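You operate a simulated robot arm through the tools that you are given. There is no shell and no other tool. Be economical: measure what you need, move in short steps, check, and stop when the job is done.

Carry out the task below with a simulated two-armed robot. There is one attempt and no reset: what you move stays moved.

## Task
Put one of the small housings from the top of the low cream table on the green mat of the assembly bench. Stack the 15 W white carton from the top of the low steel shelf on top of the 9 W white carton. Pick up the beige pad with one hand, pass it to the other hand and put it on the top of the left hood. Open the number three drawer, fetch the build slip and set it in the inside of number three drawer, then shut the drawer. Put the red tray on the green mat of the assembly bench away on the drawer end of the assembly bench. Put the yellow parts bin in the yellow tray. Fetch the 40 micron white filter from the middle shelf of the store rack and stand it on the top of the tray stand. Put the green parts bin on the second shelf from the bottom of the store rack. Take the blue lamp and put it on top of the wide grey housing. Press the bleed button two times. The order is free. Set down upright: yellow parts bin, white filter, green parts bin, blue lamp.

The check looks at the end state, three seconds after you hand in, the way a careful person would. Anything else that was tipped, shoved, dropped, spilled or broken makes it a failure.

## Robot
Two 7-joint arms with two-finger grippers on one trunk, on a base that drives. Base frame: it is fixed to the floor where the robot stands at the start and does not move with it; the origin is under the middle of the robot, x ahead of it, y to its left, z up. Lengths are in mm, angles in rad, forces in N, time in s.
The left shoulder is at the start at [60, 123, 945], the right one opposite. With the tool pointing down near the work surface each hand reaches from about 100 to 700 mm from the robot's upright axis, wherever it stands, measured 20 degrees to its own side. Places, roughly: beige pad (22x5x24 cm) [800, -3100, 900]; bleed button [-1000, 3800, 1200]; blue lamp [-250, 4000, 1000]; build slip [1750, 3250, 750]; drawer end of the assembly bench [1400, 3400, 800]; green mat of the assembly bench [2100, 3400, 800]; green parts bin [0, 3750, 1750]; inside of number three drawer [1400, 3500, 300]; number three drawer [1400, 3400, 400]; red tray (7x11x3 cm) [2000, 3400, 800]; second shelf of the store rack [200, 3900, 500]; small housing (6x6x6 cm) [600, 200, 500]; top of the left hood [4000, -1300, 1200]; top of the tray stand [700, 1900, 800]; white carton [750, -3000, 750]; white filter [0, 4000, 1000]; wide grey housing (9x9x8 cm) [-100, 3800, 900]; yellow parts bin [500, 3750, 1750]; yellow tray (27x27x6 cm) [-600, 1600, 600]. Payload 1.47 kg a hand.
The tool frame of a hand sits at the grasp point between the pads (the TCP): z along the fingers, y along the line on which they close. The tips reach 16 mm beyond it. The gripper opens to 87 mm. The gripper's body begins 55 mm behind the TCP.
Orientation is that of the tool frame in the base frame, as a unit quaternion [w, x, y, z]. With the fingers straight down and closing along the base's y, the tool's x points along the base's -x, its y along +y and its z along -z.

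## Interface
- The arms move only by the tool apply_moves. It takes "left_targets", "right_targets" or both (then of equal length, played together; a hand with none holds still); each is text: rows parted by semicolons, each of 7 numbers parted by spaces: the shift along the tool's x, y, z in mm, then the turn, a rotation vector about the tool's x, y, z in rad, then the finger opening in mm, from 0 to 87. In form: tx ty tz wx wy wz fingers; .... A call has 1 to 8 rows; each row is the pose to reach, as a shift and turn from the pose commanded when the call began, along the tool's axes at that moment. A row lasts 0.2 s, in which the tool goes at most 50 mm and 0.15 rad; a call with a longer step from one row to the next is refused whole, and so is a gripper value outside its range. Where a pose cannot be reached the arm comes as near as it can. A force on the tool above 40 N (or 10 N above the force at the start of the call, whichever is more), or a blocked arm, ends the call early, and 0.2 s more pass. Each finger travels about 153 mm/s and halts on what it meets, pressing with about 25 N; the grip force reading is that of the motor and also rises with nothing between the fingers. The clock runs only during rows and for 0.2 s after the last one: add rows that repeat a pose to give the fingers time. It gives the time, the measured TCP pose, the force on the tool (base axes), the opening and the grip force at its end, in the units of the frame above (readings bear some noise), with the torque about the TCP (base axes, N m) and any sound that the robot's microphone picked up.
- Cameras (640 x 400 px; columns grow to the right, rows downward): "scene" is now at [66.8, 28, 1481]; the picture's right is [0.44, -0.90, 0.00], its down [-0.81, -0.40, -0.44] and it looks along [0.39, 0.19, -0.90] (base axes); focal length 292 px, centre (320, 200). "left" rides on the left gripper at [73, -12, -90] in its tool frame; the picture's right is [0.16, 0.99, 0.00], its down [-0.72, 0.12, -0.68] and it looks along [-0.67, 0.11, 0.73] (tool axes); focal length 247 px, centre (320, 200). "right" rides on the right gripper at [73, 12, -90] in its tool frame; the picture's right is [-0.16, 0.99, 0.00], its down [-0.72, -0.12, -0.68] and it looks along [-0.67, -0.11, 0.73] (tool axes); focal length 247 px, centre (320, 200). There is no depth. A picture from a camera that has moved, and an enlarged one, comes with that camera's place and axes in the base frame and with its lens.
- snapshot(camera): a new picture of that camera. No time passes.
- raise_lower(by): slides the trunk up (or, below 0, down) by that many mm; the arms and the scene camera ride with it, the base frame stays. It gives what a move gives, with no picture.
- steer(legs): drives the robot by 1 to 6 legs, each [ahead, left, turn to the left] in mm, mm and rad, along the robot's own axes; the way and the turn of a leg run together, so that a leg with both is an arc; at most 1500 mm and 3.142 rad a leg. The arms and the cameras ride along, it lands a little off, and it stops where it bumps. It gives what a move gives.
- head_to(pan, tilt): turns the head with the scene camera to pan (to the left, within 2.094 rad either way) and tilt (down, from -0.506 to 1.204), counted from straight ahead of the robot. It gives what a move gives.
- close_up(camera, box): a new picture of the part [left, top, right, bottom] of that camera's present view, enlarged. No time passes.
- job_done(): hands the job in; it is judged then, once.

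Work in short steps. Places have to be worked out from the pictures, the camera data and where the tool is seen: move nearer, look again, correct. Check each grasp and each placing, and mend what went wrong. You have 546 turns and 338 pictures in all, those below and enlarged ones among them. Open the grippers and draw the arms clear of the work before you hand the job in, unless the task says otherwise; then end with one line.

The tools are called after ">>>" by a JSON object that holds its "op" and its "data". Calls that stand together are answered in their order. apply_moves: Moves the arms, as the interface text tells. Its arguments: {"type":"object","properties":{"left_targets":{"type":"string"},"right_targets":{"type":"string"}},"required":[]} The other tools are called the same way: raise_lower (by) slides the trunk up or down; steer (legs) drives the base; head_to (pan, tilt) turns the head that bears the scene camera; snapshot (camera) takes a picture; close_up (camera, box) takes an enlarged picture of a part of a camera's view; job_done () hands the job in.

At the start:

```text
clock: 0.0
left_tool_pos: [446.0, 435.5, 793.6]
left_tcp_rot: [0.0, 0.0, 1.0, 0.0]
left_force: [0.3, 0.2, -0.3]
left_ft_torque: [0.01, -0.01, -0.01]
left_opening: 86.9
left_grasp_force: 0.2
right_tool_pos: [390.3, -39.6, 774.0]
right_tcp_rot: [0.0, 0.0, 1.0, 0.0]
right_force: [0.3, -0.2, -0.4]
right_ft_torque: [-0.03, -0.01, 0.01]
right_opening: 87.0
right_grasp_force: 0.1
trunk travel left (down, up): [-100.0, 130.0]
robot x, y, heading: [-1.0, 3.7, -0.006]
head pan, tilt: [0.456, 1.119]
```

scene: 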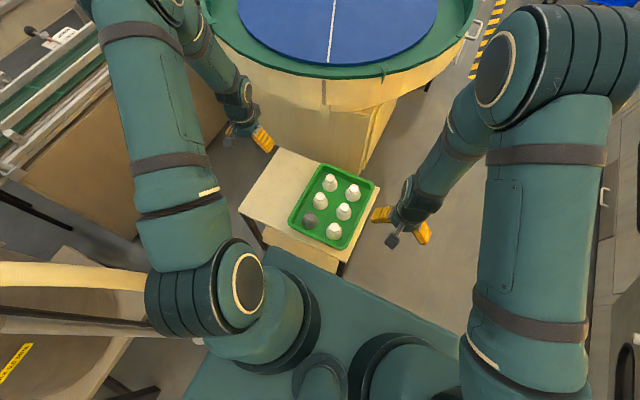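
right: 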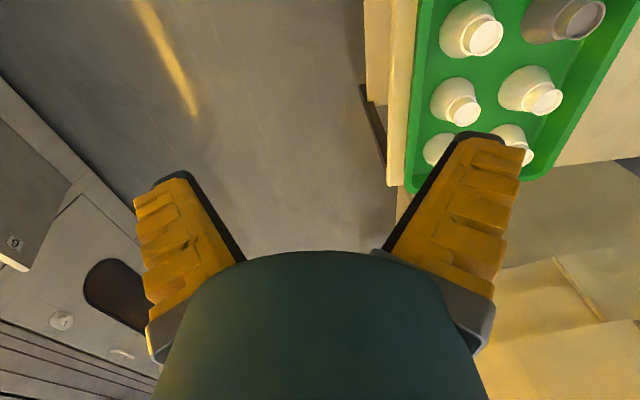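
left: 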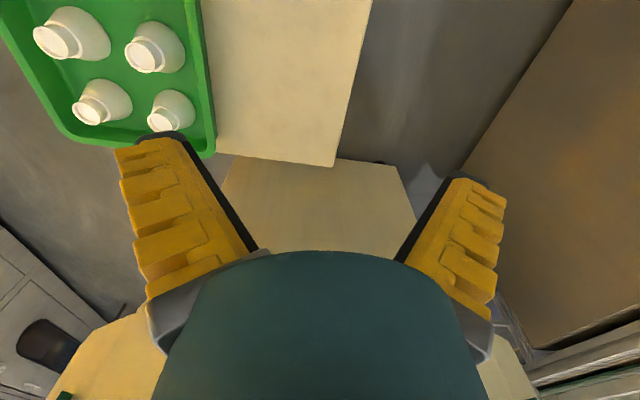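

I'll first look closely at the low cream table with the housings, in front of the robot.

>>> {"op": "close_up", "data": {"camera": "scene", "box": [230, 130, 390, 280]}}

>>> {"op": "head_to", "data": {"pan": 0, "tilt": 0.5}}

>>> {"op": "snapshot", "data": {"camera": "scene"}}

```text
2.67 times, centred on (310, 205) of scene
camera zoom: at [66.8, 28.0, 1481.0], right [0.44, -0.9, 0.0], down [-0.81, -0.4, -0.44], along [0.39, 0.19, -0.9], focal length 779 px, centre (347, 187)
```

zoom: 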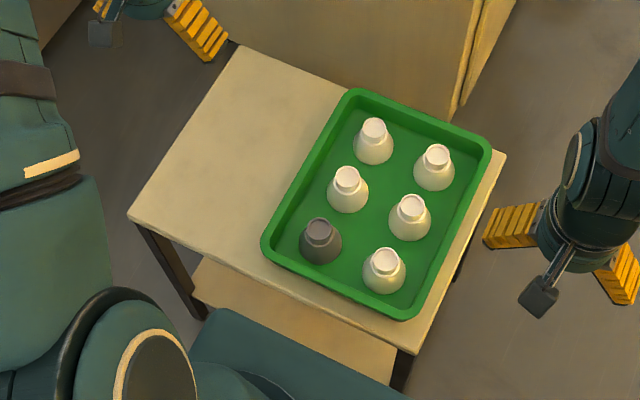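

```text
clock: 1.0
left_tool_pos: [446.2, 436.6, 793.7]
left_tcp_rot: [-0.001, 0.0, 1.0, 0.0]
left_force: [0.4, -0.4, 0.5]
left_ft_torque: [0.02, 0.02, 0.0]
left_opening: 87.3
left_grasp_force: 0.1
right_tool_pos: [391.5, -39.7, 774.2]
right_tcp_rot: [0.0, 0.0, 1.0, 0.0]
right_force: [-1.6, -0.1, -0.1]
right_ft_torque: [-0.02, -0.03, 0.01]
right_opening: 86.8
right_grasp_force: 0.0
trunk travel left (down, up): [-100.0, 130.0]
robot x, y, heading: [0.6, -2.1, 0.001]
head pan, tilt: [0.0, 0.499]
```

```text
333 pictures are left
camera scene: at [102.3, 0.8, 1529.8], right [0.0, -1.0, 0.0], down [-0.48, 0.0, -0.88], along [0.88, 0.0, -0.48], focal length 292 px, centre (320, 200)
```

scene: 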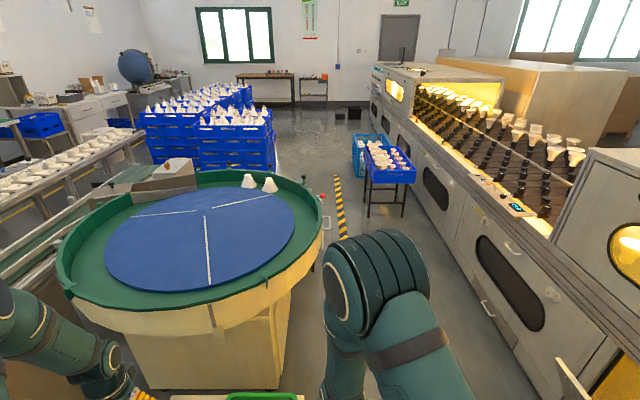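

The scene is a factory. I'll look around both sides to find driveable aisles.

>>> {"op": "head_to", "data": {"pan": 1.4, "tilt": 0.4}}

>>> {"op": "snapshot", "data": {"camera": "scene"}}

>>> {"op": "head_to", "data": {"pan": 2.09, "tilt": 0.4}}

>>> {"op": "snapshot", "data": {"camera": "scene"}}

>>> {"op": "head_to", "data": {"pan": -1.57, "tilt": 0.4}}

>>> {"op": "snapshot", "data": {"camera": "scene"}}

```text
clock: 2.5
left_tool_pos: [446.7, 435.7, 792.8]
left_tcp_rot: [0.0, 0.0, 1.0, 0.001]
left_force: [0.7, 0.4, 0.2]
left_ft_torque: [0.01, -0.01, 0.01]
left_opening: 86.7
left_grasp_force: 0.1
right_tool_pos: [391.0, -38.8, 773.4]
right_tcp_rot: [0.0, 0.0, 1.0, -0.001]
right_force: [-0.2, 0.1, 0.2]
right_ft_torque: [-0.03, -0.02, 0.02]
right_opening: 87.0
right_grasp_force: 0.1
trunk travel left (down, up): [-100.0, 130.0]
robot x, y, heading: [1.7, 0.4, -0.004]
head pan, tilt: [1.4, 0.4]
```

```text
332 pictures are left
camera scene: at [27.1, 92.1, 1539.0], right [0.99, -0.17, 0.0], down [-0.07, -0.38, -0.92], along [0.16, 0.91, -0.39], focal length 292 px, centre (320, 200)
```

scene: 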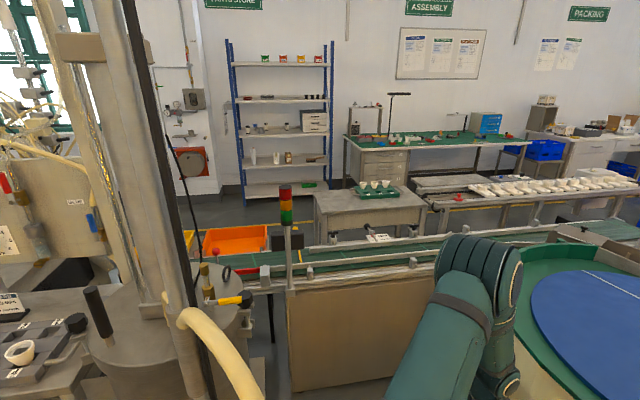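

```text
clock: 3.6
left_tool_pos: [446.8, 435.9, 792.0]
left_tcp_rot: [0.0, 0.0, 1.0, 0.0]
left_force: [-0.8, 0.0, 0.2]
left_ft_torque: [0.02, 0.01, 0.0]
left_opening: 87.2
left_grasp_force: 0.2
right_tool_pos: [391.7, -39.1, 774.8]
right_tcp_rot: [0.001, 0.0, 1.0, 0.0]
right_force: [0.5, -0.4, 0.7]
right_ft_torque: [-0.01, -0.01, -0.03]
right_opening: 86.9
right_grasp_force: 0.1
trunk travel left (down, up): [-100.0, 130.0]
robot x, y, heading: [-0.7, -1.3, -0.001]
head pan, tilt: [2.089, 0.4]
```

```text
331 pictures are left
camera scene: at [-34.5, 81.3, 1539.0], right [0.87, 0.49, 0.0], down [0.19, -0.34, -0.92], along [-0.46, 0.8, -0.39], focal length 292 px, centre (320, 200)
```

scene: 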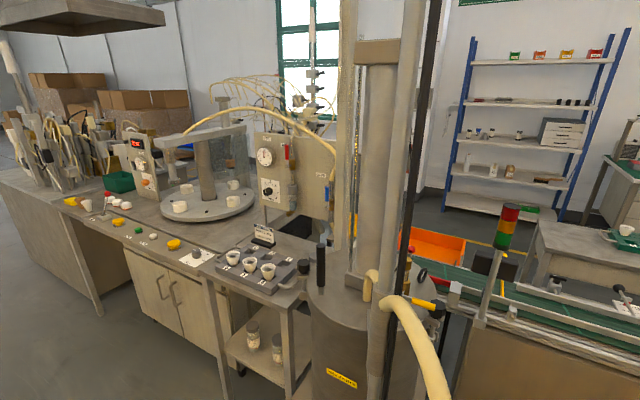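

```text
clock: 6.6
left_tool_pos: [446.5, 436.9, 793.0]
left_tcp_rot: [0.0, 0.0, 1.0, 0.0]
left_force: [0.2, -0.1, -0.5]
left_ft_torque: [-0.01, -0.01, -0.01]
left_opening: 87.0
left_grasp_force: 0.1
right_tool_pos: [391.2, -39.5, 774.3]
right_tcp_rot: [0.001, 0.001, 1.0, 0.0]
right_force: [0.3, 0.7, 0.7]
right_ft_torque: [0.02, 0.03, 0.01]
right_opening: 87.1
right_grasp_force: 0.0
trunk travel left (down, up): [-100.0, 130.0]
robot x, y, heading: [2.6, 1.1, -0.0]
head pan, tilt: [-1.571, 0.4]
```

```text
330 pictures are left
camera scene: at [11.3, -91.8, 1539.0], right [-1.0, 0.0, 0.0], down [0.0, 0.39, -0.92], along [0.0, -0.92, -0.39], focal length 292 px, centre (320, 200)
```

scene: 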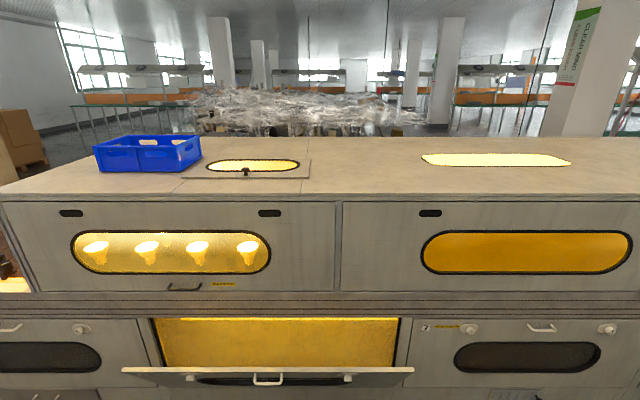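

I need the view behind right too, to plan routes.

>>> {"op": "head_to", "data": {"pan": -2.09, "tilt": 0.3}}

>>> {"op": "snapshot", "data": {"camera": "scene"}}

>>> {"op": "head_to", "data": {"pan": 0.6, "tilt": 0.35}}

>>> {"op": "snapshot", "data": {"camera": "scene"}}

>>> {"op": "head_to", "data": {"pan": -0.7, "tilt": 0.35}}

>>> {"op": "snapshot", "data": {"camera": "scene"}}

```text
clock: 7.6
left_tool_pos: [445.8, 436.1, 793.2]
left_tcp_rot: [0.0, 0.0, 1.0, 0.0]
left_force: [0.5, -0.5, 0.7]
left_ft_torque: [-0.02, -0.01, -0.03]
left_opening: 87.1
left_grasp_force: 0.0
right_tool_pos: [392.0, -40.3, 774.0]
right_tcp_rot: [0.0, 0.0, 1.0, 0.001]
right_force: [0.6, 0.6, 1.1]
right_ft_torque: [0.02, 0.0, -0.01]
right_opening: 86.9
right_grasp_force: 0.1
trunk travel left (down, up): [-100.0, 130.0]
robot x, y, heading: [0.6, 3.3, -0.001]
head pan, tilt: [-2.089, 0.3]
```

```text
329 pictures are left
camera scene: at [-34.9, -80.3, 1548.3], right [-0.87, 0.49, 0.0], down [0.15, 0.26, -0.96], along [-0.47, -0.83, -0.3], focal length 292 px, centre (320, 200)
```

scene: 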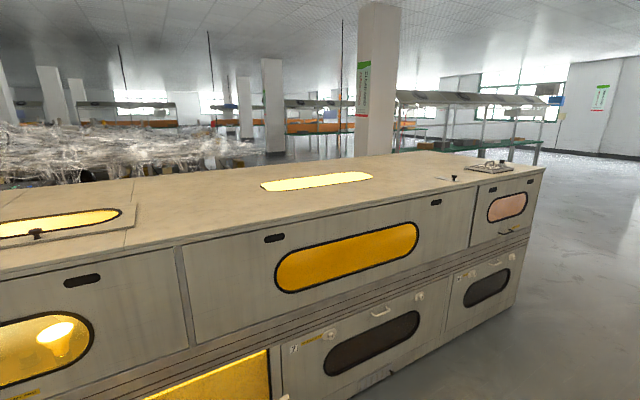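

```text
clock: 10.0
left_tool_pos: [446.4, 435.6, 793.4]
left_tcp_rot: [-0.001, 0.0, 1.0, 0.001]
left_force: [-0.3, 0.8, -0.5]
left_ft_torque: [-0.01, -0.03, 0.03]
left_opening: 87.2
left_grasp_force: 0.1
right_tool_pos: [391.3, -40.2, 774.9]
right_tcp_rot: [0.0, 0.0, 1.0, -0.001]
right_force: [0.5, -0.5, 0.4]
right_ft_torque: [0.01, -0.02, -0.05]
right_opening: 87.0
right_grasp_force: 0.0
trunk travel left (down, up): [-100.0, 130.0]
robot x, y, heading: [3.3, 0.4, 0.001]
head pan, tilt: [0.6, 0.351]
```

```text
328 pictures are left
camera scene: at [88.1, 53.4, 1543.6], right [0.56, -0.83, 0.0], down [-0.28, -0.19, -0.94], along [0.78, 0.53, -0.34], focal length 292 px, centre (320, 200)
```

scene: 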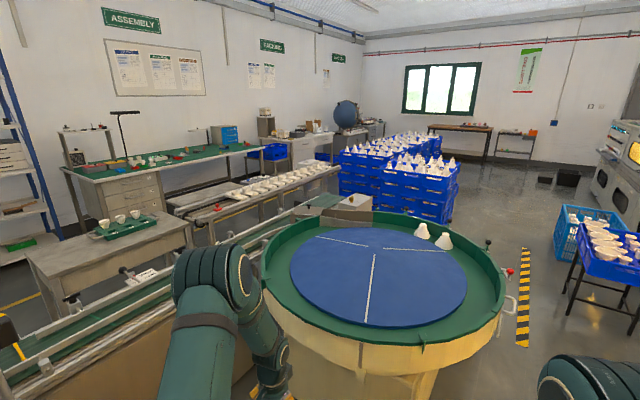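

```text
clock: 11.4
left_tool_pos: [446.4, 436.1, 793.7]
left_tcp_rot: [-0.001, -0.001, 1.0, 0.0]
left_force: [-0.7, 0.6, -0.7]
left_ft_torque: [0.0, -0.01, 0.01]
left_opening: 86.6
left_grasp_force: 0.1
right_tool_pos: [391.5, -39.2, 774.1]
right_tcp_rot: [0.0, 0.0, 1.0, 0.0]
right_force: [-0.3, 0.8, -0.5]
right_ft_torque: [-0.03, -0.03, 0.02]
right_opening: 87.0
right_grasp_force: 0.2
trunk travel left (down, up): [-100.0, 130.0]
robot x, y, heading: [0.3, 3.3, 0.002]
head pan, tilt: [-0.7, 0.351]
```

```text
327 pictures are left
camera scene: at [82.6, -59.1, 1543.6], right [-0.64, -0.77, 0.0], down [-0.26, 0.22, -0.94], along [0.72, -0.6, -0.34], focal length 292 px, centre (320, 200)
```

scene: 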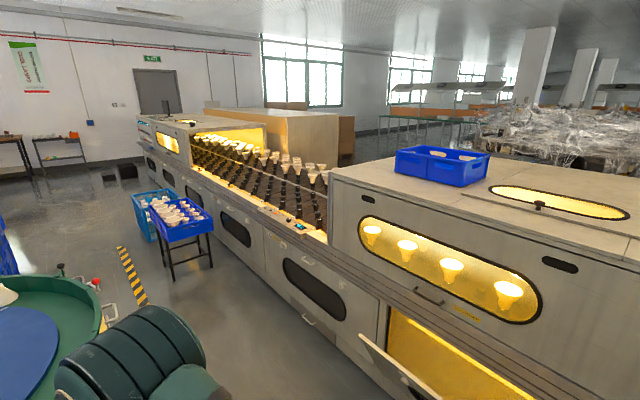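

Housings sit upright in the tray in a grid; I triangulate the near-right one at about [396,134], cap top z≈566. I bring the open right hand above it.

>>> {"op": "apply_moves", "data": {"right_targets": "0 45 10 0 0 0 80; 0 90 20 0 0 0 80; -2 135 40 0 0 0 80; -4 173 70 0 0 0 80; -4 173 90 0 0 0 80"}}

>>> {"op": "snapshot", "data": {"camera": "right"}}

>>> {"op": "head_to", "data": {"pan": 0.2, "tilt": 1.15}}

>>> {"op": "snapshot", "data": {"camera": "scene"}}

```text
clock: 12.7
left_tool_pos: [446.9, 435.3, 791.5]
left_tcp_rot: [-0.001, 0.0, 1.0, 0.0]
left_force: [-0.1, -0.6, 0.1]
left_ft_torque: [0.01, 0.01, -0.01]
left_opening: 87.3
left_grasp_force: 0.0
right_tool_pos: [394.1, 132.9, 684.5]
right_tcp_rot: [0.0, 0.0, 1.0, 0.0]
right_force: [-0.2, 0.0, 0.0]
right_ft_torque: [0.0, 0.04, -0.01]
right_opening: 82.0
right_grasp_force: 1.5
trunk travel left (down, up): [-100.0, 130.0]
robot x, y, heading: [-1.0, 0.3, 0.0]
head pan, tilt: [-0.7, 0.351]
```

```text
326 pictures are left
camera right: at [320.8, 147.1, 774.1], right [0.16, 0.99, 0.0], down [0.72, -0.12, 0.68], along [0.67, -0.11, -0.73], focal length 247 px, centre (320, 200)
```

right: 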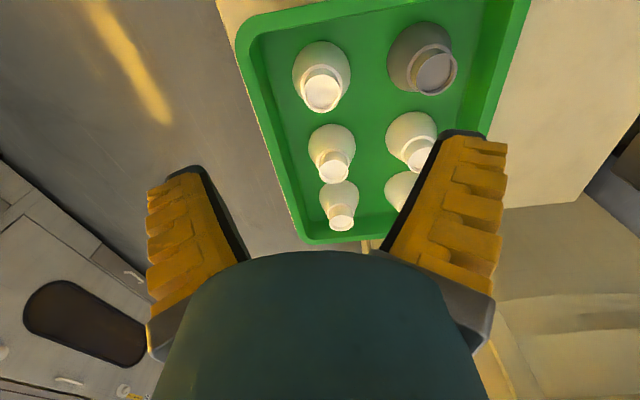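

```text
clock: 13.8
left_tool_pos: [446.6, 436.8, 792.6]
left_tcp_rot: [0.0, -0.001, 1.0, 0.001]
left_force: [-0.2, -0.6, 1.0]
left_ft_torque: [-0.01, 0.03, 0.01]
left_opening: 87.0
left_grasp_force: 0.0
right_tool_pos: [393.1, 134.4, 685.7]
right_tcp_rot: [0.0, 0.0, 1.0, 0.0]
right_force: [0.4, -0.4, 0.1]
right_ft_torque: [0.01, -0.01, 0.01]
right_opening: 81.6
right_grasp_force: 1.6
trunk travel left (down, up): [-100.0, 130.0]
robot x, y, heading: [4.1, -0.5, -0.004]
head pan, tilt: [0.201, 1.15]
```

```text
325 pictures are left
camera scene: at [69.7, 12.6, 1479.1], right [0.2, -0.98, 0.0], down [-0.89, -0.18, -0.41], along [0.4, 0.08, -0.91], focal length 292 px, centre (320, 200)
```

scene: 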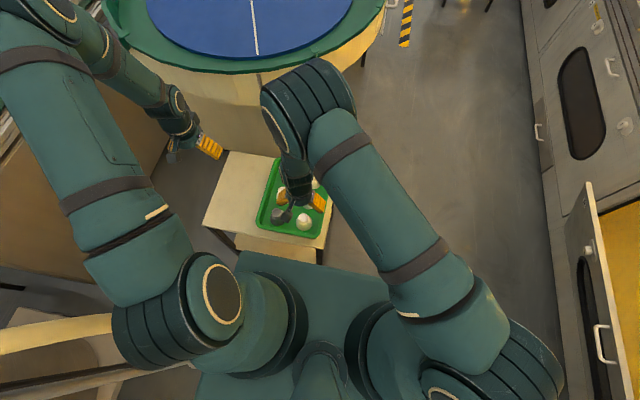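

Triangulation from the closer view agrees ([391,138]). I lower with 72 mm opening to just around the cap and look again.

>>> {"op": "apply_moves", "data": {"right_targets": "1 3 40 0 0 0 74; 2 3 80 0 0 0 72; 2 3 115 0 0 0 72"}}

>>> {"op": "snapshot", "data": {"camera": "right"}}

>>> {"op": "snapshot", "data": {"camera": "left"}}

```text
clock: 14.7
left_tool_pos: [447.3, 435.8, 793.2]
left_tcp_rot: [0.0, 0.0, 1.0, 0.001]
left_force: [-0.9, -0.6, 1.2]
left_ft_torque: [0.0, 0.01, 0.0]
left_opening: 87.1
left_grasp_force: 0.1
right_tool_pos: [391.6, 137.0, 568.4]
right_tcp_rot: [0.001, 0.001, 1.0, 0.0]
right_force: [-0.4, 0.6, 0.1]
right_ft_torque: [-0.02, 0.04, 0.01]
right_opening: 75.1
right_grasp_force: 2.1
trunk travel left (down, up): [-100.0, 130.0]
robot x, y, heading: [3.0, 1.4, -0.0]
head pan, tilt: [0.201, 1.15]
```

```text
324 pictures are left
camera right: at [319.1, 150.4, 657.9], right [0.16, 0.99, 0.0], down [0.72, -0.12, 0.68], along [0.67, -0.11, -0.73], focal length 247 px, centre (320, 200)
```

right: 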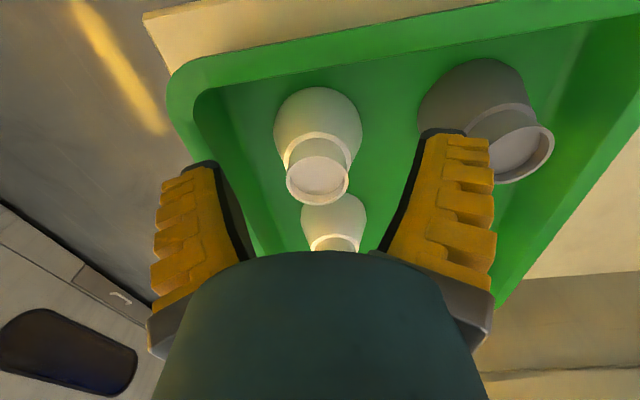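

```text
323 pictures are left
camera left: at [373.8, 423.9, 882.1], right [-0.16, 0.99, 0.0], down [0.72, 0.12, 0.68], along [0.67, 0.11, -0.73], focal length 247 px, centre (320, 200)
```

left: 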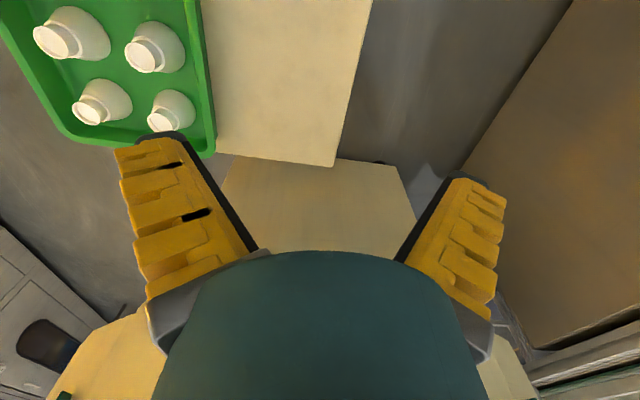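

The cap centre computes to [390,137] – aligned with the TCP. I descend to z≈533 and close.

>>> {"op": "apply_moves", "data": {"right_targets": "0 0 20 0 0 0 72; 0 0 35 0 0 0 72; 0 0 35 0 0 0 50; 0 0 35 0 0 0 40; 0 0 35 0 0 0 40"}}

>>> {"op": "snapshot", "data": {"camera": "right"}}

```text
clock: 15.8
left_tool_pos: [447.4, 436.6, 792.8]
left_tcp_rot: [0.0, 0.0, 1.0, 0.0]
left_force: [0.6, 0.8, -0.6]
left_ft_torque: [-0.01, -0.01, -0.01]
left_opening: 87.1
left_grasp_force: 0.0
right_tool_pos: [392.6, 136.9, 534.6]
right_tcp_rot: [0.001, 0.001, 1.0, 0.0]
right_force: [-3.5, -2.3, 8.8]
right_ft_torque: [-0.06, -0.09, -0.06]
right_opening: 42.1
right_grasp_force: 23.9
trunk travel left (down, up): [-100.0, 130.0]
robot x, y, heading: [-1.6, -0.4, 0.0]
head pan, tilt: [0.201, 1.15]
```

```text
322 pictures are left
camera right: at [319.4, 150.0, 623.7], right [0.16, 0.99, 0.0], down [0.72, -0.12, 0.68], along [0.67, -0.11, -0.73], focal length 247 px, centre (320, 200)
```

right: 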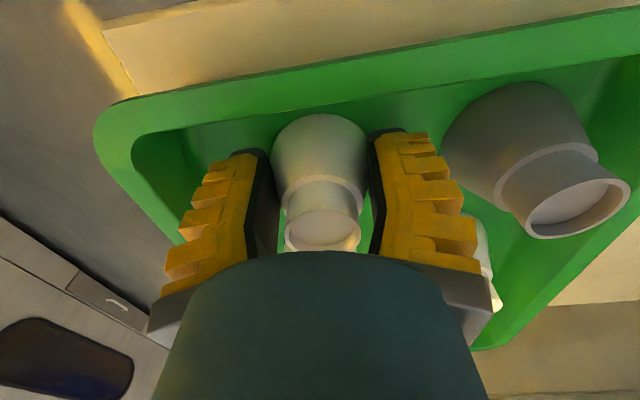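

Gripped at 42 mm with 24 N. I lift it up out of the tray and check it doesn't slip.

>>> {"op": "apply_moves", "data": {"right_targets": "0 0 -30 0 0 0 35; 0 0 -80 0 0 0 35; 0 0 -130 0 0 0 35; 0 0 -180 0 0 0 35; 0 0 -230 0 0 0 35; 0 0 -270 0 0 0 35"}}

>>> {"op": "snapshot", "data": {"camera": "right"}}

```text
clock: 17.2
left_tool_pos: [446.5, 435.7, 794.1]
left_tcp_rot: [0.0, 0.0, 1.0, 0.0]
left_force: [0.0, 0.1, -0.1]
left_ft_torque: [-0.01, 0.02, 0.04]
left_opening: 86.8
left_grasp_force: 0.2
right_tool_pos: [391.1, 135.9, 803.2]
right_tcp_rot: [0.0, 0.0, 1.0, 0.0]
right_force: [0.6, 0.1, 0.4]
right_ft_torque: [0.03, -0.01, 0.01]
right_opening: 40.7
right_grasp_force: 4.3
trunk travel left (down, up): [-100.0, 130.0]
robot x, y, heading: [-4.8, -1.2, -0.002]
head pan, tilt: [0.201, 1.15]
```

```text
321 pictures are left
camera right: at [318.7, 149.3, 892.3], right [0.16, 0.99, 0.0], down [0.72, -0.12, 0.68], along [0.67, -0.11, -0.73], focal length 247 px, centre (320, 200)
```

right: 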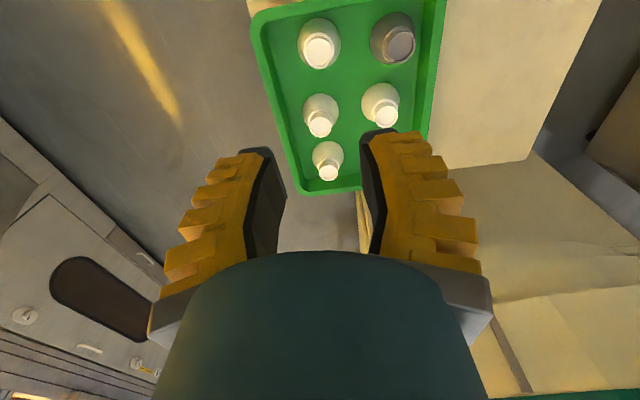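

It slipped off the tapered body and stayed upright in place. I'll instead grip the cap/neck (narrower, flaring upward) with full squeeze. Lower to z≈557.

>>> {"op": "apply_moves", "data": {"right_targets": "0 0 50 0 0 0 60; 0 0 100 0 0 0 60; 0 0 150 0 0 0 60; 0 0 195 0 0 0 60; 0 0 195 0 0 0 60"}}

>>> {"op": "snapshot", "data": {"camera": "right"}}

```text
clock: 18.4
left_tool_pos: [445.3, 436.8, 794.0]
left_tcp_rot: [0.0, 0.0, 1.0, 0.0]
left_force: [0.7, -0.1, -0.6]
left_ft_torque: [-0.01, -0.03, 0.0]
left_opening: 86.9
left_grasp_force: 0.2
right_tool_pos: [394.4, 137.5, 610.1]
right_tcp_rot: [0.0, 0.0, 1.0, 0.0]
right_force: [-0.4, -0.1, -0.4]
right_ft_torque: [0.02, 0.01, 0.01]
right_opening: 64.5
right_grasp_force: 3.4
trunk travel left (down, up): [-100.0, 130.0]
robot x, y, heading: [-2.6, -1.4, 0.002]
head pan, tilt: [0.201, 1.15]
```

```text
320 pictures are left
camera right: at [320.4, 149.7, 699.1], right [0.16, 0.99, 0.0], down [0.72, -0.12, 0.68], along [0.67, -0.11, -0.73], focal length 247 px, centre (320, 200)
```

right: 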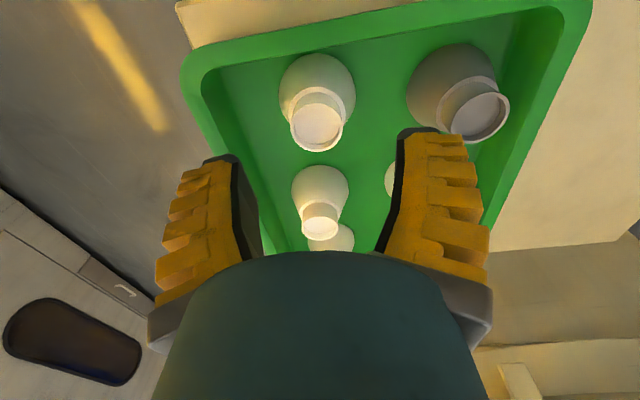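

Comparing with neighbours, the housing shifted to about [385,137] with top z≈556. I move to it and grip the cap with tips at about z 542.

>>> {"op": "apply_moves", "data": {"right_targets": "7 0 25 0 0 0 55; 7 0 50 0 0 0 55; 7 0 50 0 0 0 30; 7 0 50 0 0 0 10; 7 0 50 0 0 0 0; 7 0 50 0 0 0 0"}}

>>> {"op": "snapshot", "data": {"camera": "right"}}

```text
clock: 19.9
left_tool_pos: [446.9, 435.7, 794.0]
left_tcp_rot: [0.001, -0.001, 1.0, 0.0]
left_force: [0.3, -0.3, 0.0]
left_ft_torque: [-0.01, -0.03, 0.02]
left_opening: 86.9
left_grasp_force: 0.1
right_tool_pos: [387.6, 137.1, 559.7]
right_tcp_rot: [0.001, 0.0, 1.0, 0.0]
right_force: [2.3, 0.0, 6.3]
right_ft_torque: [-0.04, -0.32, -0.03]
right_opening: 24.5
right_grasp_force: 25.2
trunk travel left (down, up): [-100.0, 130.0]
robot x, y, heading: [-2.7, 1.8, -0.002]
head pan, tilt: [0.201, 1.15]
```

```text
319 pictures are left
camera right: at [314.7, 149.9, 648.6], right [0.16, 0.99, 0.0], down [0.72, -0.12, 0.68], along [0.67, -0.11, -0.73], focal length 247 px, centre (320, 200)
```

right: 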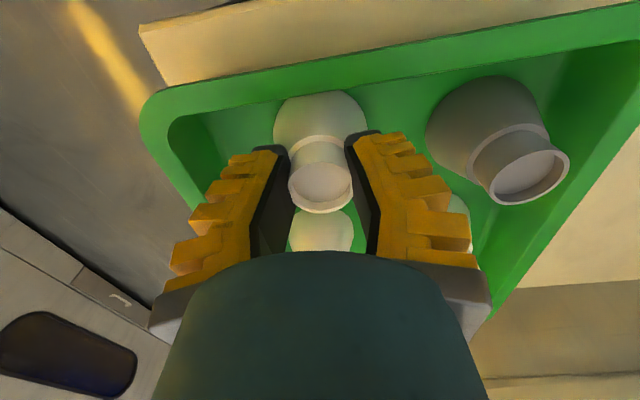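

Cap gripped at 24.5 mm, 25 N. Lift slowly and check.

>>> {"op": "apply_moves", "data": {"right_targets": "0 0 -20 0 0 0 0; 0 0 -60 0 0 0 0; 0 0 -105 0 0 0 0; 0 0 -105 0 0 0 0"}}

>>> {"op": "snapshot", "data": {"camera": "right"}}

```text
clock: 20.9
left_tool_pos: [447.2, 435.0, 792.9]
left_tcp_rot: [0.0, 0.0, 1.0, 0.0]
left_force: [1.3, -0.7, -0.5]
left_ft_torque: [-0.01, -0.01, -0.02]
left_opening: 87.0
left_grasp_force: 0.1
right_tool_pos: [386.1, 138.2, 661.8]
right_tcp_rot: [0.0, 0.0, 1.0, 0.0]
right_force: [0.4, -0.1, -0.1]
right_ft_torque: [0.02, 0.01, -0.04]
right_opening: 21.1
right_grasp_force: 24.9
trunk travel left (down, up): [-100.0, 130.0]
robot x, y, heading: [-1.6, -1.5, -0.0]
head pan, tilt: [0.201, 1.15]
```

```text
318 pictures are left
camera right: at [312.2, 150.0, 751.1], right [0.16, 0.99, 0.0], down [0.72, -0.12, 0.68], along [0.67, -0.11, -0.73], focal length 247 px, centre (320, 200)
```

right: 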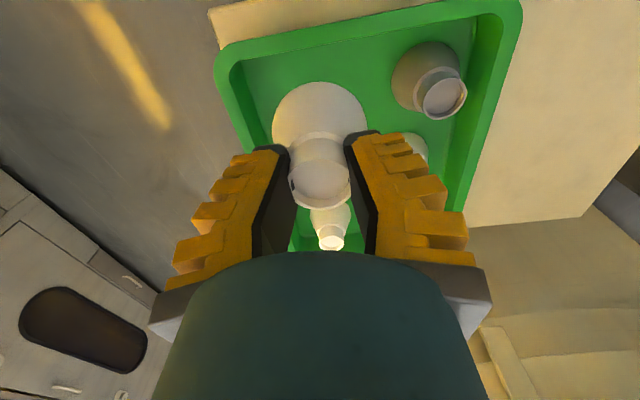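

Held. Now tuck both hands closer in front of the trunk for driving.

>>> {"op": "apply_moves", "data": {"left_targets": "0 -10 -10 0 0 0 87; 10 -30 -20 0 0 0 87; 20 -60 -30 0 0 0 87; 35 -90 -40 0 0 0 87; 50 -120 -50 0 0 0 87; 65 -150 -60 0 0 0 87; 80 -180 -70 0 0 0 87; 90 -210 -80 0 0 0 87", "right_targets": "0 0 -45 0 0 0 0; 0 -20 -90 0 0 0 0; 5 -65 -110 0 0 0 0; 10 -110 -130 0 0 0 0; 15 -155 -150 0 0 0 0; 20 -200 -170 0 0 0 0; 25 -245 -190 0 0 0 0; 27 -290 -210 0 0 0 0"}}

>>> {"op": "head_to", "data": {"pan": 0, "tilt": 1.15}}

>>> {"op": "snapshot", "data": {"camera": "scene"}}

```text
clock: 22.6
left_tool_pos: [355.9, 225.2, 873.5]
left_tcp_rot: [0.0, 0.0, 1.0, 0.001]
left_force: [0.4, -0.1, 0.2]
left_ft_torque: [-0.03, -0.04, -0.02]
left_opening: 87.0
left_grasp_force: 0.1
right_tool_pos: [361.0, -154.2, 874.7]
right_tcp_rot: [-0.001, -0.001, 1.0, 0.0]
right_force: [-0.1, -0.8, -0.1]
right_ft_torque: [0.02, 0.0, 0.01]
right_opening: 21.4
right_grasp_force: 25.4
trunk travel left (down, up): [-100.0, 130.0]
robot x, y, heading: [3.4, 0.4, -0.003]
head pan, tilt: [0.201, 1.15]
```

```text
clock: 23.4
left_tool_pos: [357.5, 227.9, 872.7]
left_tcp_rot: [-0.001, 0.0, 1.0, 0.0]
left_force: [-0.3, -1.0, -0.2]
left_ft_torque: [-0.03, 0.0, 0.0]
left_opening: 87.1
left_grasp_force: 0.0
right_tool_pos: [363.4, -152.7, 873.1]
right_tcp_rot: [0.0, 0.0, 1.0, -0.001]
right_force: [-0.1, 0.4, 0.7]
right_ft_torque: [0.01, 0.01, 0.0]
right_opening: 20.8
right_grasp_force: 25.0
trunk travel left (down, up): [-100.0, 130.0]
robot x, y, heading: [-0.5, 1.2, -0.001]
head pan, tilt: [0.0, 1.15]
```

```text
317 pictures are left
camera scene: at [70.8, 0.6, 1479.1], right [0.0, -1.0, 0.0], down [-0.91, 0.0, -0.41], along [0.41, 0.0, -0.91], focal length 292 px, centre (320, 200)
```

scene: 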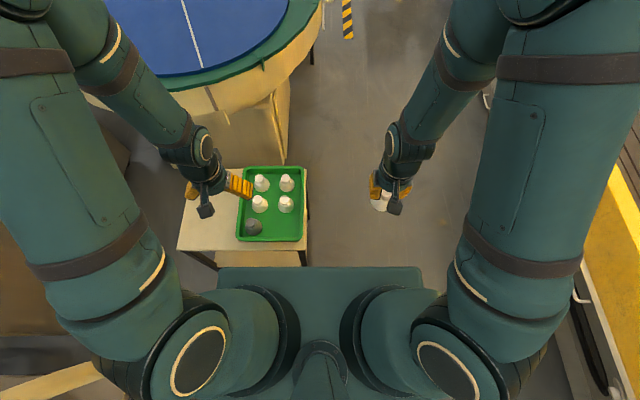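

The base looks ~700–800 wide. I sidestep right out of the low table's way in a modest step, then look.

>>> {"op": "steer", "data": {"legs": [[-60, 0, 0], [0, -330, 0]]}}

>>> {"op": "head_to", "data": {"pan": 0, "tilt": 0.8}}

>>> {"op": "snapshot", "data": {"camera": "scene"}}

```text
clock: 27.4
left_tool_pos: [296.2, -102.6, 873.6]
left_tcp_rot: [0.0, -0.001, 1.0, 0.0]
left_force: [-0.5, 0.2, -0.2]
left_ft_torque: [0.01, 0.0, 0.03]
left_opening: 87.1
left_grasp_force: 0.0
right_tool_pos: [302.8, -481.2, 875.8]
right_tcp_rot: [0.0, -0.001, 1.0, 0.0]
right_force: [-0.2, -0.3, -0.9]
right_ft_torque: [0.02, 0.0, -0.02]
right_opening: 20.4
right_grasp_force: 25.2
trunk travel left (down, up): [-100.0, 130.0]
robot x, y, heading: [-62.8, -328.0, -0.002]
head pan, tilt: [0.0, 1.15]
```

```text
clock: 28.2
left_tool_pos: [296.1, -102.6, 873.5]
left_tcp_rot: [0.0, -0.001, 1.0, 0.0]
left_force: [0.6, -0.5, 0.0]
left_ft_torque: [0.03, 0.01, -0.02]
left_opening: 86.8
left_grasp_force: 0.1
right_tool_pos: [303.4, -482.7, 875.0]
right_tcp_rot: [0.0, -0.001, 1.0, 0.0]
right_force: [1.0, -0.1, -0.4]
right_ft_torque: [0.02, 0.03, -0.02]
right_opening: 20.4
right_grasp_force: 24.9
trunk travel left (down, up): [-100.0, 130.0]
robot x, y, heading: [-57.8, -332.2, 0.003]
head pan, tilt: [0.0, 0.799]
```

```text
316 pictures are left
camera scene: at [31.7, -328.3, 1503.9], right [0.0, -1.0, 0.0], down [-0.72, 0.0, -0.7], along [0.7, 0.0, -0.72], focal length 292 px, centre (320, 200)
```

scene: 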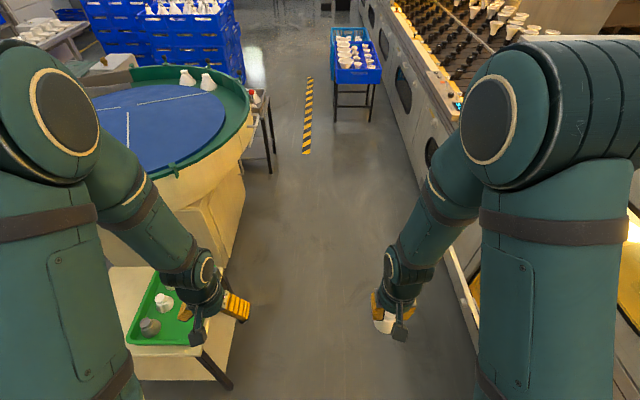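

The pinch between the small stand by the rotary table and the blue crate stand is tight; zoom in to measure.

>>> {"op": "close_up", "data": {"camera": "scene", "box": [220, 0, 420, 200]}}

>>> {"op": "head_to", "data": {"pan": 2.09, "tilt": 1.2}}

>>> {"op": "snapshot", "data": {"camera": "scene"}}

```text
2.00 times, centred on (320, 100) of scene
camera zoom: at [31.7, -328.3, 1503.9], right [0.0, -1.0, 0.0], down [-0.72, 0.0, -0.7], along [0.7, 0.0, -0.72], focal length 584 px, centre (320, 400)
```

zoom: 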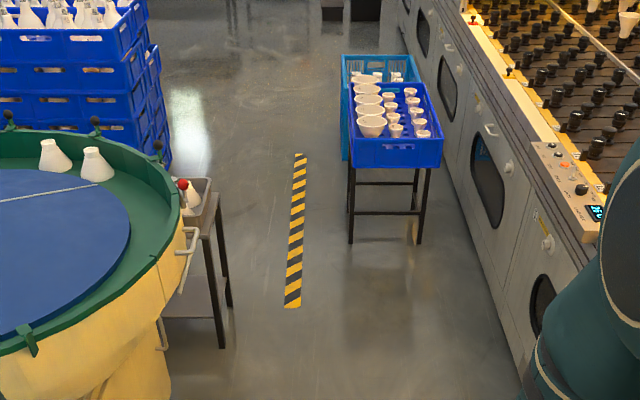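

```text
clock: 30.2
left_tool_pos: [297.0, -102.4, 873.5]
left_tcp_rot: [0.0, -0.001, 1.0, 0.001]
left_force: [0.0, 0.3, 0.2]
left_ft_torque: [-0.01, 0.01, 0.0]
left_opening: 86.9
left_grasp_force: 0.2
right_tool_pos: [303.8, -481.1, 875.0]
right_tcp_rot: [0.0, -0.001, 1.0, -0.001]
right_force: [-0.4, -0.3, -0.4]
right_ft_torque: [-0.01, -0.02, 0.01]
right_opening: 20.3
right_grasp_force: 25.1
trunk travel left (down, up): [-100.0, 130.0]
robot x, y, heading: [-59.0, -330.1, 0.004]
head pan, tilt: [2.089, 1.201]
```

```text
314 pictures are left
camera scene: at [-76.7, -279.9, 1476.2], right [0.87, 0.5, 0.0], down [0.46, -0.81, -0.36], along [-0.18, 0.31, -0.93], focal length 292 px, centre (320, 200)
```

scene: 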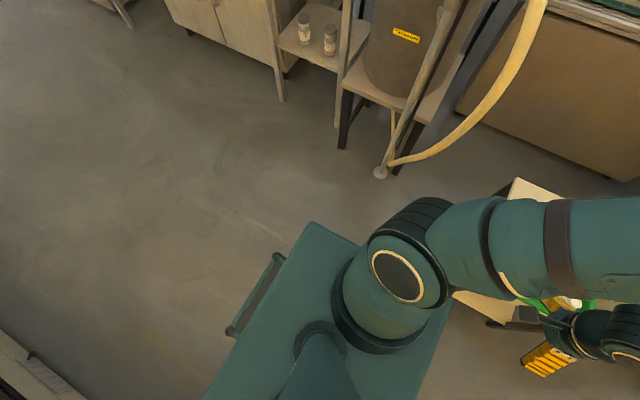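

The east pinch (~685 mm) is too tight for the base (~650). The west way around the counter looks open; I back up and turn to face west (−x) to look.

>>> {"op": "steer", "data": {"legs": [[-1000, 100, 0], [-300, 50, 0], [0, 0, 3.14]]}}

>>> {"op": "head_to", "data": {"pan": 0, "tilt": 0.4}}

>>> {"op": "snapshot", "data": {"camera": "scene"}}

>>> {"op": "head_to", "data": {"pan": -0.9, "tilt": 0.4}}

>>> {"op": "snapshot", "data": {"camera": "scene"}}

```text
clock: 44.4
left_tool_pos: [-1694.8, -451.2, 873.2]
left_tcp_rot: [0.0, 1.0, 0.025, 0.0]
left_force: [-0.7, 0.0, 0.3]
left_ft_torque: [-0.01, -0.01, -0.01]
left_opening: 87.0
left_grasp_force: 0.0
right_tool_pos: [-1721.0, -72.6, 875.3]
right_tcp_rot: [-0.001, 1.0, 0.026, 0.0]
right_force: [0.3, -0.3, -0.4]
right_ft_torque: [0.0, 0.01, -0.04]
right_opening: 20.1
right_grasp_force: 24.8
trunk travel left (down, up): [-100.0, 130.0]
robot x, y, heading: [-1353.7, -209.7, -3.088]
head pan, tilt: [2.089, 1.201]
```

```text
clock: 46.4
left_tool_pos: [-1694.9, -450.7, 872.6]
left_tcp_rot: [0.0, 1.0, 0.025, -0.001]
left_force: [0.5, -0.1, 0.4]
left_ft_torque: [0.01, -0.02, 0.02]
left_opening: 87.0
left_grasp_force: 0.1
right_tool_pos: [-1721.6, -71.2, 874.4]
right_tcp_rot: [0.0, 1.0, 0.025, 0.0]
right_force: [-0.5, 0.0, 0.6]
right_ft_torque: [0.0, -0.02, 0.02]
right_opening: 20.1
right_grasp_force: 25.4
trunk travel left (down, up): [-100.0, 130.0]
robot x, y, heading: [-1351.2, -208.0, -3.089]
head pan, tilt: [0.0, 0.4]
```

```text
313 pictures are left
camera scene: at [-1451.7, -210.7, 1539.0], right [-0.05, 1.0, 0.0], down [0.39, 0.02, -0.92], along [-0.92, -0.05, -0.39], focal length 292 px, centre (320, 200)
```

scene: 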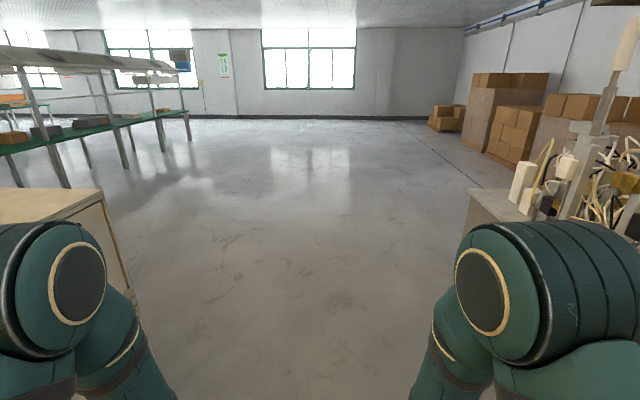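

```text
clock: 47.6
left_tool_pos: [-1694.7, -450.8, 873.6]
left_tcp_rot: [0.0, 1.0, 0.025, 0.0]
left_force: [-0.6, 0.3, -0.3]
left_ft_torque: [-0.01, 0.02, -0.03]
left_opening: 87.0
left_grasp_force: 0.0
right_tool_pos: [-1719.7, -72.1, 875.5]
right_tcp_rot: [0.001, 1.0, 0.025, 0.0]
right_force: [-0.5, -0.9, -0.9]
right_ft_torque: [0.01, 0.02, 0.01]
right_opening: 19.9
right_grasp_force: 24.4
trunk travel left (down, up): [-100.0, 130.0]
robot x, y, heading: [-1350.9, -202.9, -3.092]
head pan, tilt: [-0.901, 0.4]
```

```text
312 pictures are left
camera scene: at [-1420.4, -136.4, 1539.0], right [0.75, 0.66, 0.0], down [0.26, -0.29, -0.92], along [-0.61, 0.69, -0.39], focal length 292 px, centre (320, 200)
```

scene: 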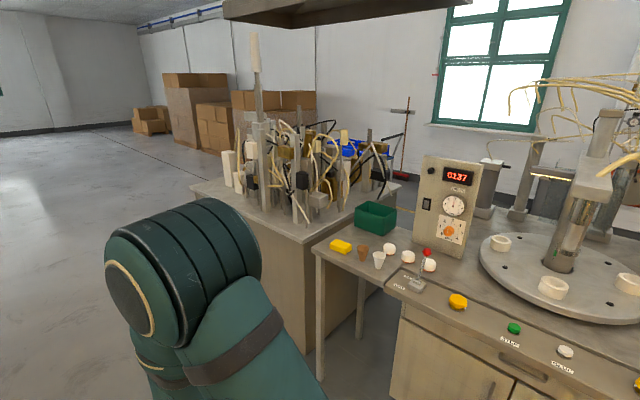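

The west is open; I drive to about [-3700,-300], turn to face +y, and advance past the counter's end.

>>> {"op": "steer", "data": {"legs": [[1500, -70, 0], [900, -50, 0], [0, 0, -1.6], [1500, 0, 0]]}}

>>> {"op": "head_to", "data": {"pan": -0.9, "tilt": 0.4}}

>>> {"op": "snapshot", "data": {"camera": "scene"}}

```text
refused: leg 1 is longer than a leg can be; nothing moved
```

```text
clock: 48.2
left_tool_pos: [-1694.8, -450.6, 872.7]
left_tcp_rot: [0.0, 1.0, 0.026, -0.001]
left_force: [-0.5, 0.3, -0.1]
left_ft_torque: [0.0, -0.01, -0.03]
left_opening: 87.1
left_grasp_force: 0.0
right_tool_pos: [-1721.6, -72.3, 874.0]
right_tcp_rot: [0.0, 1.0, 0.025, 0.0]
right_force: [-0.2, 0.0, -0.4]
right_ft_torque: [0.0, 0.0, 0.01]
right_opening: 20.1
right_grasp_force: 24.4
trunk travel left (down, up): [-100.0, 130.0]
robot x, y, heading: [-1349.9, -206.7, -3.091]
head pan, tilt: [-0.901, 0.4]
```

```text
311 pictures are left
camera scene: at [-1420.4, -136.4, 1539.0], right [0.75, 0.66, 0.0], down [0.26, -0.29, -0.92], along [-0.61, 0.69, -0.39], focal length 292 px, centre (320, 200)
```

scene: 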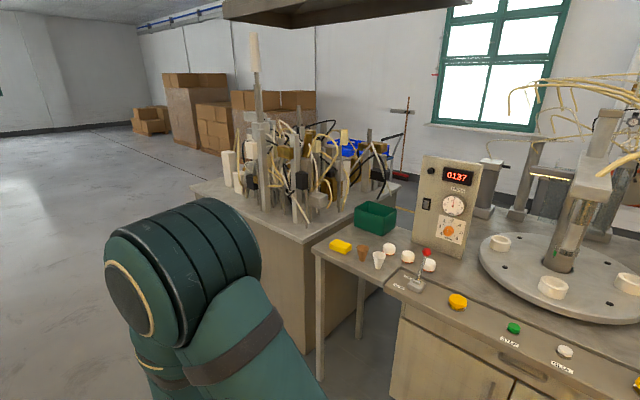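

Leg too long; split it slightly shorter.

>>> {"op": "steer", "data": {"legs": [[1400, -70, 0], [1000, -50, 0], [0, 0, -1.6], [1400, 0, 0]]}}

>>> {"op": "head_to", "data": {"pan": -0.9, "tilt": 0.4}}

>>> {"op": "snapshot", "data": {"camera": "scene"}}

```text
clock: 70.4
left_tool_pos: [-3922.5, 1518.5, 872.2]
left_tcp_rot: [0.0, -0.696, 0.718, 0.0]
left_force: [0.5, 0.0, 0.4]
left_ft_torque: [-0.02, 0.01, 0.0]
left_opening: 86.9
left_grasp_force: 0.0
right_tool_pos: [-3544.1, 1514.3, 874.1]
right_tcp_rot: [-0.001, -0.696, 0.718, 0.0]
right_force: [-0.3, 0.3, -1.0]
right_ft_torque: [0.0, -0.01, 0.03]
right_opening: 20.0
right_grasp_force: 25.1
trunk travel left (down, up): [-100.0, 130.0]
robot x, y, heading: [-3705.5, 1155.8, 1.544]
head pan, tilt: [-0.901, 0.4]
```

```text
clock: 71.0
left_tool_pos: [-3923.6, 1517.3, 873.3]
left_tcp_rot: [0.001, -0.697, 0.717, 0.001]
left_force: [0.1, -0.4, -0.3]
left_ft_torque: [0.03, -0.02, 0.01]
left_opening: 86.9
left_grasp_force: 0.1
right_tool_pos: [-3543.5, 1513.7, 875.0]
right_tcp_rot: [0.0, -0.697, 0.717, 0.0]
right_force: [0.6, -0.1, -0.1]
right_ft_torque: [0.0, 0.0, -0.01]
right_opening: 19.8
right_grasp_force: 24.9
trunk travel left (down, up): [-100.0, 130.0]
robot x, y, heading: [-3706.5, 1155.8, 1.543]
head pan, tilt: [-0.901, 0.4]
```

```text
310 pictures are left
camera scene: at [-3631.1, 1221.7, 1539.0], right [0.6, -0.8, 0.0], down [-0.31, -0.23, -0.92], along [0.74, 0.55, -0.39], focal length 292 px, centre (320, 200)
```

scene: 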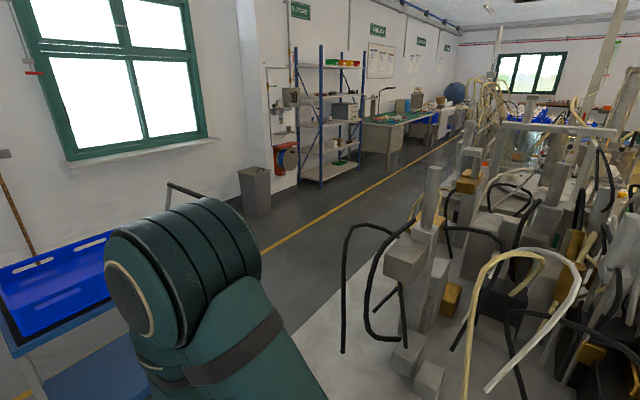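

The aisle along the yellow line leads to the rack and assembly bench. I advance to y≈2200 and strafe east, then look.

>>> {"op": "steer", "data": {"legs": [[1050, 0, 0], [0, -1300, 0]]}}

>>> {"op": "head_to", "data": {"pan": -1.2, "tilt": 0.45}}

>>> {"op": "snapshot", "data": {"camera": "scene"}}

```text
clock: 75.9
left_tool_pos: [-3883.4, 2526.3, 871.7]
left_tcp_rot: [-0.001, -0.692, 0.721, -0.001]
left_force: [0.5, 0.1, 0.6]
left_ft_torque: [0.01, 0.0, 0.0]
left_opening: 87.1
left_grasp_force: 0.0
right_tool_pos: [-3504.5, 2516.6, 874.8]
right_tcp_rot: [-0.001, -0.693, 0.721, -0.001]
right_force: [0.5, -0.3, -0.1]
right_ft_torque: [-0.03, -0.01, -0.03]
right_opening: 20.4
right_grasp_force: 24.9
trunk travel left (down, up): [-100.0, 130.0]
robot x, y, heading: [-3668.8, 2158.4, 1.532]
head pan, tilt: [-0.901, 0.4]
stopped in leg 1: the robot was blocked; the commanded pose is now the measured one
```

```text
clock: 76.7
left_tool_pos: [-3883.4, 2526.1, 873.0]
left_tcp_rot: [-0.001, -0.692, 0.722, 0.0]
left_force: [-0.9, -0.3, 0.0]
left_ft_torque: [-0.01, -0.03, 0.01]
left_opening: 87.1
left_grasp_force: 0.0
right_tool_pos: [-3503.9, 2516.6, 873.7]
right_tcp_rot: [0.0, -0.692, 0.721, 0.0]
right_force: [0.6, -0.1, 0.1]
right_ft_torque: [0.01, -0.03, 0.03]
right_opening: 20.4
right_grasp_force: 24.9
trunk travel left (down, up): [-100.0, 130.0]
robot x, y, heading: [-3671.0, 2161.8, 1.532]
head pan, tilt: [-1.201, 0.45]
```

```text
309 pictures are left
camera scene: at [-3583.2, 2201.4, 1534.4], right [0.32, -0.95, 0.0], down [-0.41, -0.14, -0.9], along [0.85, 0.29, -0.44], focal length 292 px, centre (320, 200)
```

scene: 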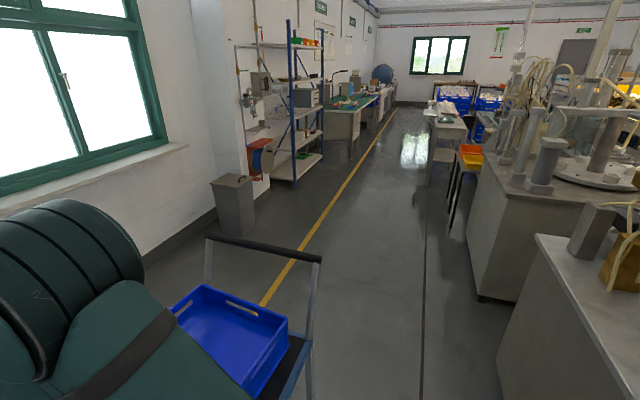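

I touched the blue-crate trolley (its handle end at x≈-2820, y from ≈2463). I raise and retract the hands, then pass between trolley and counter backing off to y≈2070.

>>> {"op": "apply_moves", "data": {"left_targets": "15 0 -45 0 0 0 87; 30 0 -90 0 0 0 87; 45 0 -135 0 0 0 87; 60 0 -180 0 0 0 87", "right_targets": "15 0 -45 0 0 0 0; 30 0 -90 0 0 0 0; 45 0 -135 0 0 0 0; 60 0 -180 0 0 0 0"}}

>>> {"op": "steer", "data": {"legs": [[-90, 0, 0.02]]}}

>>> {"op": "head_to", "data": {"pan": -2.0, "tilt": 1.0}}

>>> {"op": "snapshot", "data": {"camera": "scene"}}

>>> {"op": "head_to", "data": {"pan": -0.7, "tilt": 1.0}}

>>> {"op": "snapshot", "data": {"camera": "scene"}}

```text
clock: 77.7
left_tool_pos: [-3884.4, 2462.6, 1052.4]
left_tcp_rot: [0.001, -0.693, 0.721, 0.002]
left_force: [-0.5, -0.5, -0.2]
left_ft_torque: [0.03, 0.02, 0.04]
left_opening: 87.0
left_grasp_force: 0.2
right_tool_pos: [-3506.1, 2455.8, 1051.6]
right_tcp_rot: [0.0, -0.693, 0.721, 0.0]
right_force: [0.5, -0.5, 0.2]
right_ft_torque: [0.0, -0.02, 0.01]
right_opening: 20.2
right_grasp_force: 25.0
trunk travel left (down, up): [-100.0, 130.0]
robot x, y, heading: [-3672.9, 2158.9, 1.535]
head pan, tilt: [-1.201, 0.45]
```

```text
clock: 78.8
left_tool_pos: [-3894.4, 2369.9, 1051.7]
left_tcp_rot: [0.0, -0.701, 0.713, 0.0]
left_force: [-0.4, -0.7, -0.5]
left_ft_torque: [0.04, 0.0, -0.03]
left_opening: 87.0
left_grasp_force: 0.1
right_tool_pos: [-3513.9, 2368.6, 1051.8]
right_tcp_rot: [0.001, -0.7, 0.714, 0.0]
right_force: [0.6, 0.0, -0.1]
right_ft_torque: [0.05, -0.02, -0.03]
right_opening: 20.4
right_grasp_force: 24.7
trunk travel left (down, up): [-100.0, 130.0]
robot x, y, heading: [-3676.4, 2073.7, 1.548]
head pan, tilt: [-1.201, 0.45]
```

```text
clock: 79.9
left_tool_pos: [-3894.7, 2371.9, 1050.9]
left_tcp_rot: [0.0, -0.7, 0.714, 0.0]
left_force: [0.6, -0.2, -0.5]
left_ft_torque: [-0.02, 0.01, -0.01]
left_opening: 87.1
left_grasp_force: 0.1
right_tool_pos: [-3515.8, 2369.6, 1052.1]
right_tcp_rot: [0.001, -0.699, 0.715, 0.0]
right_force: [0.7, 0.8, 0.1]
right_ft_torque: [0.03, 0.03, 0.02]
right_opening: 20.2
right_grasp_force: 25.0
trunk travel left (down, up): [-100.0, 130.0]
robot x, y, heading: [-3675.9, 2070.2, 1.548]
head pan, tilt: [-2.0, 1.0]
```

```text
308 pictures are left
camera scene: at [-3610.4, 2051.6, 1488.8], right [-0.43, -0.9, 0.0], down [-0.76, 0.37, -0.54], along [0.49, -0.23, -0.84], focal length 292 px, centre (320, 200)
```

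scene: 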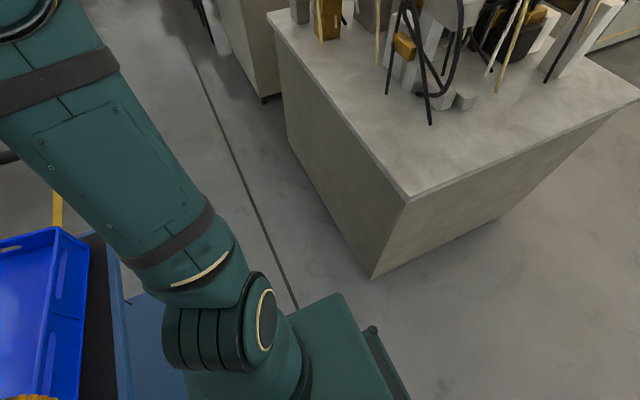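

```text
clock: 81.4
left_tool_pos: [-3894.0, 2371.6, 1052.2]
left_tcp_rot: [0.0, -0.699, 0.715, 0.001]
left_force: [1.6, 1.2, -0.3]
left_ft_torque: [-0.01, 0.02, 0.03]
left_opening: 87.1
left_grasp_force: 0.2
right_tool_pos: [-3515.2, 2370.9, 1051.9]
right_tcp_rot: [-0.001, -0.7, 0.714, 0.0]
right_force: [0.3, 0.4, -0.5]
right_ft_torque: [-0.04, -0.01, -0.01]
right_opening: 19.7
right_grasp_force: 24.9
trunk travel left (down, up): [-100.0, 130.0]
robot x, y, heading: [-3673.0, 2069.7, 1.551]
head pan, tilt: [-0.7, 1.0]
```

```text
307 pictures are left
camera scene: at [-3627.1, 2134.1, 1488.8], right [0.75, -0.66, 0.0], down [-0.56, -0.63, -0.54], along [0.36, 0.41, -0.84], focal length 292 px, centre (320, 200)
```

scene: 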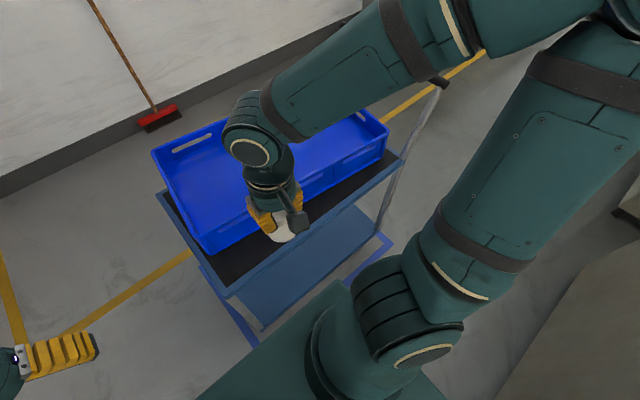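

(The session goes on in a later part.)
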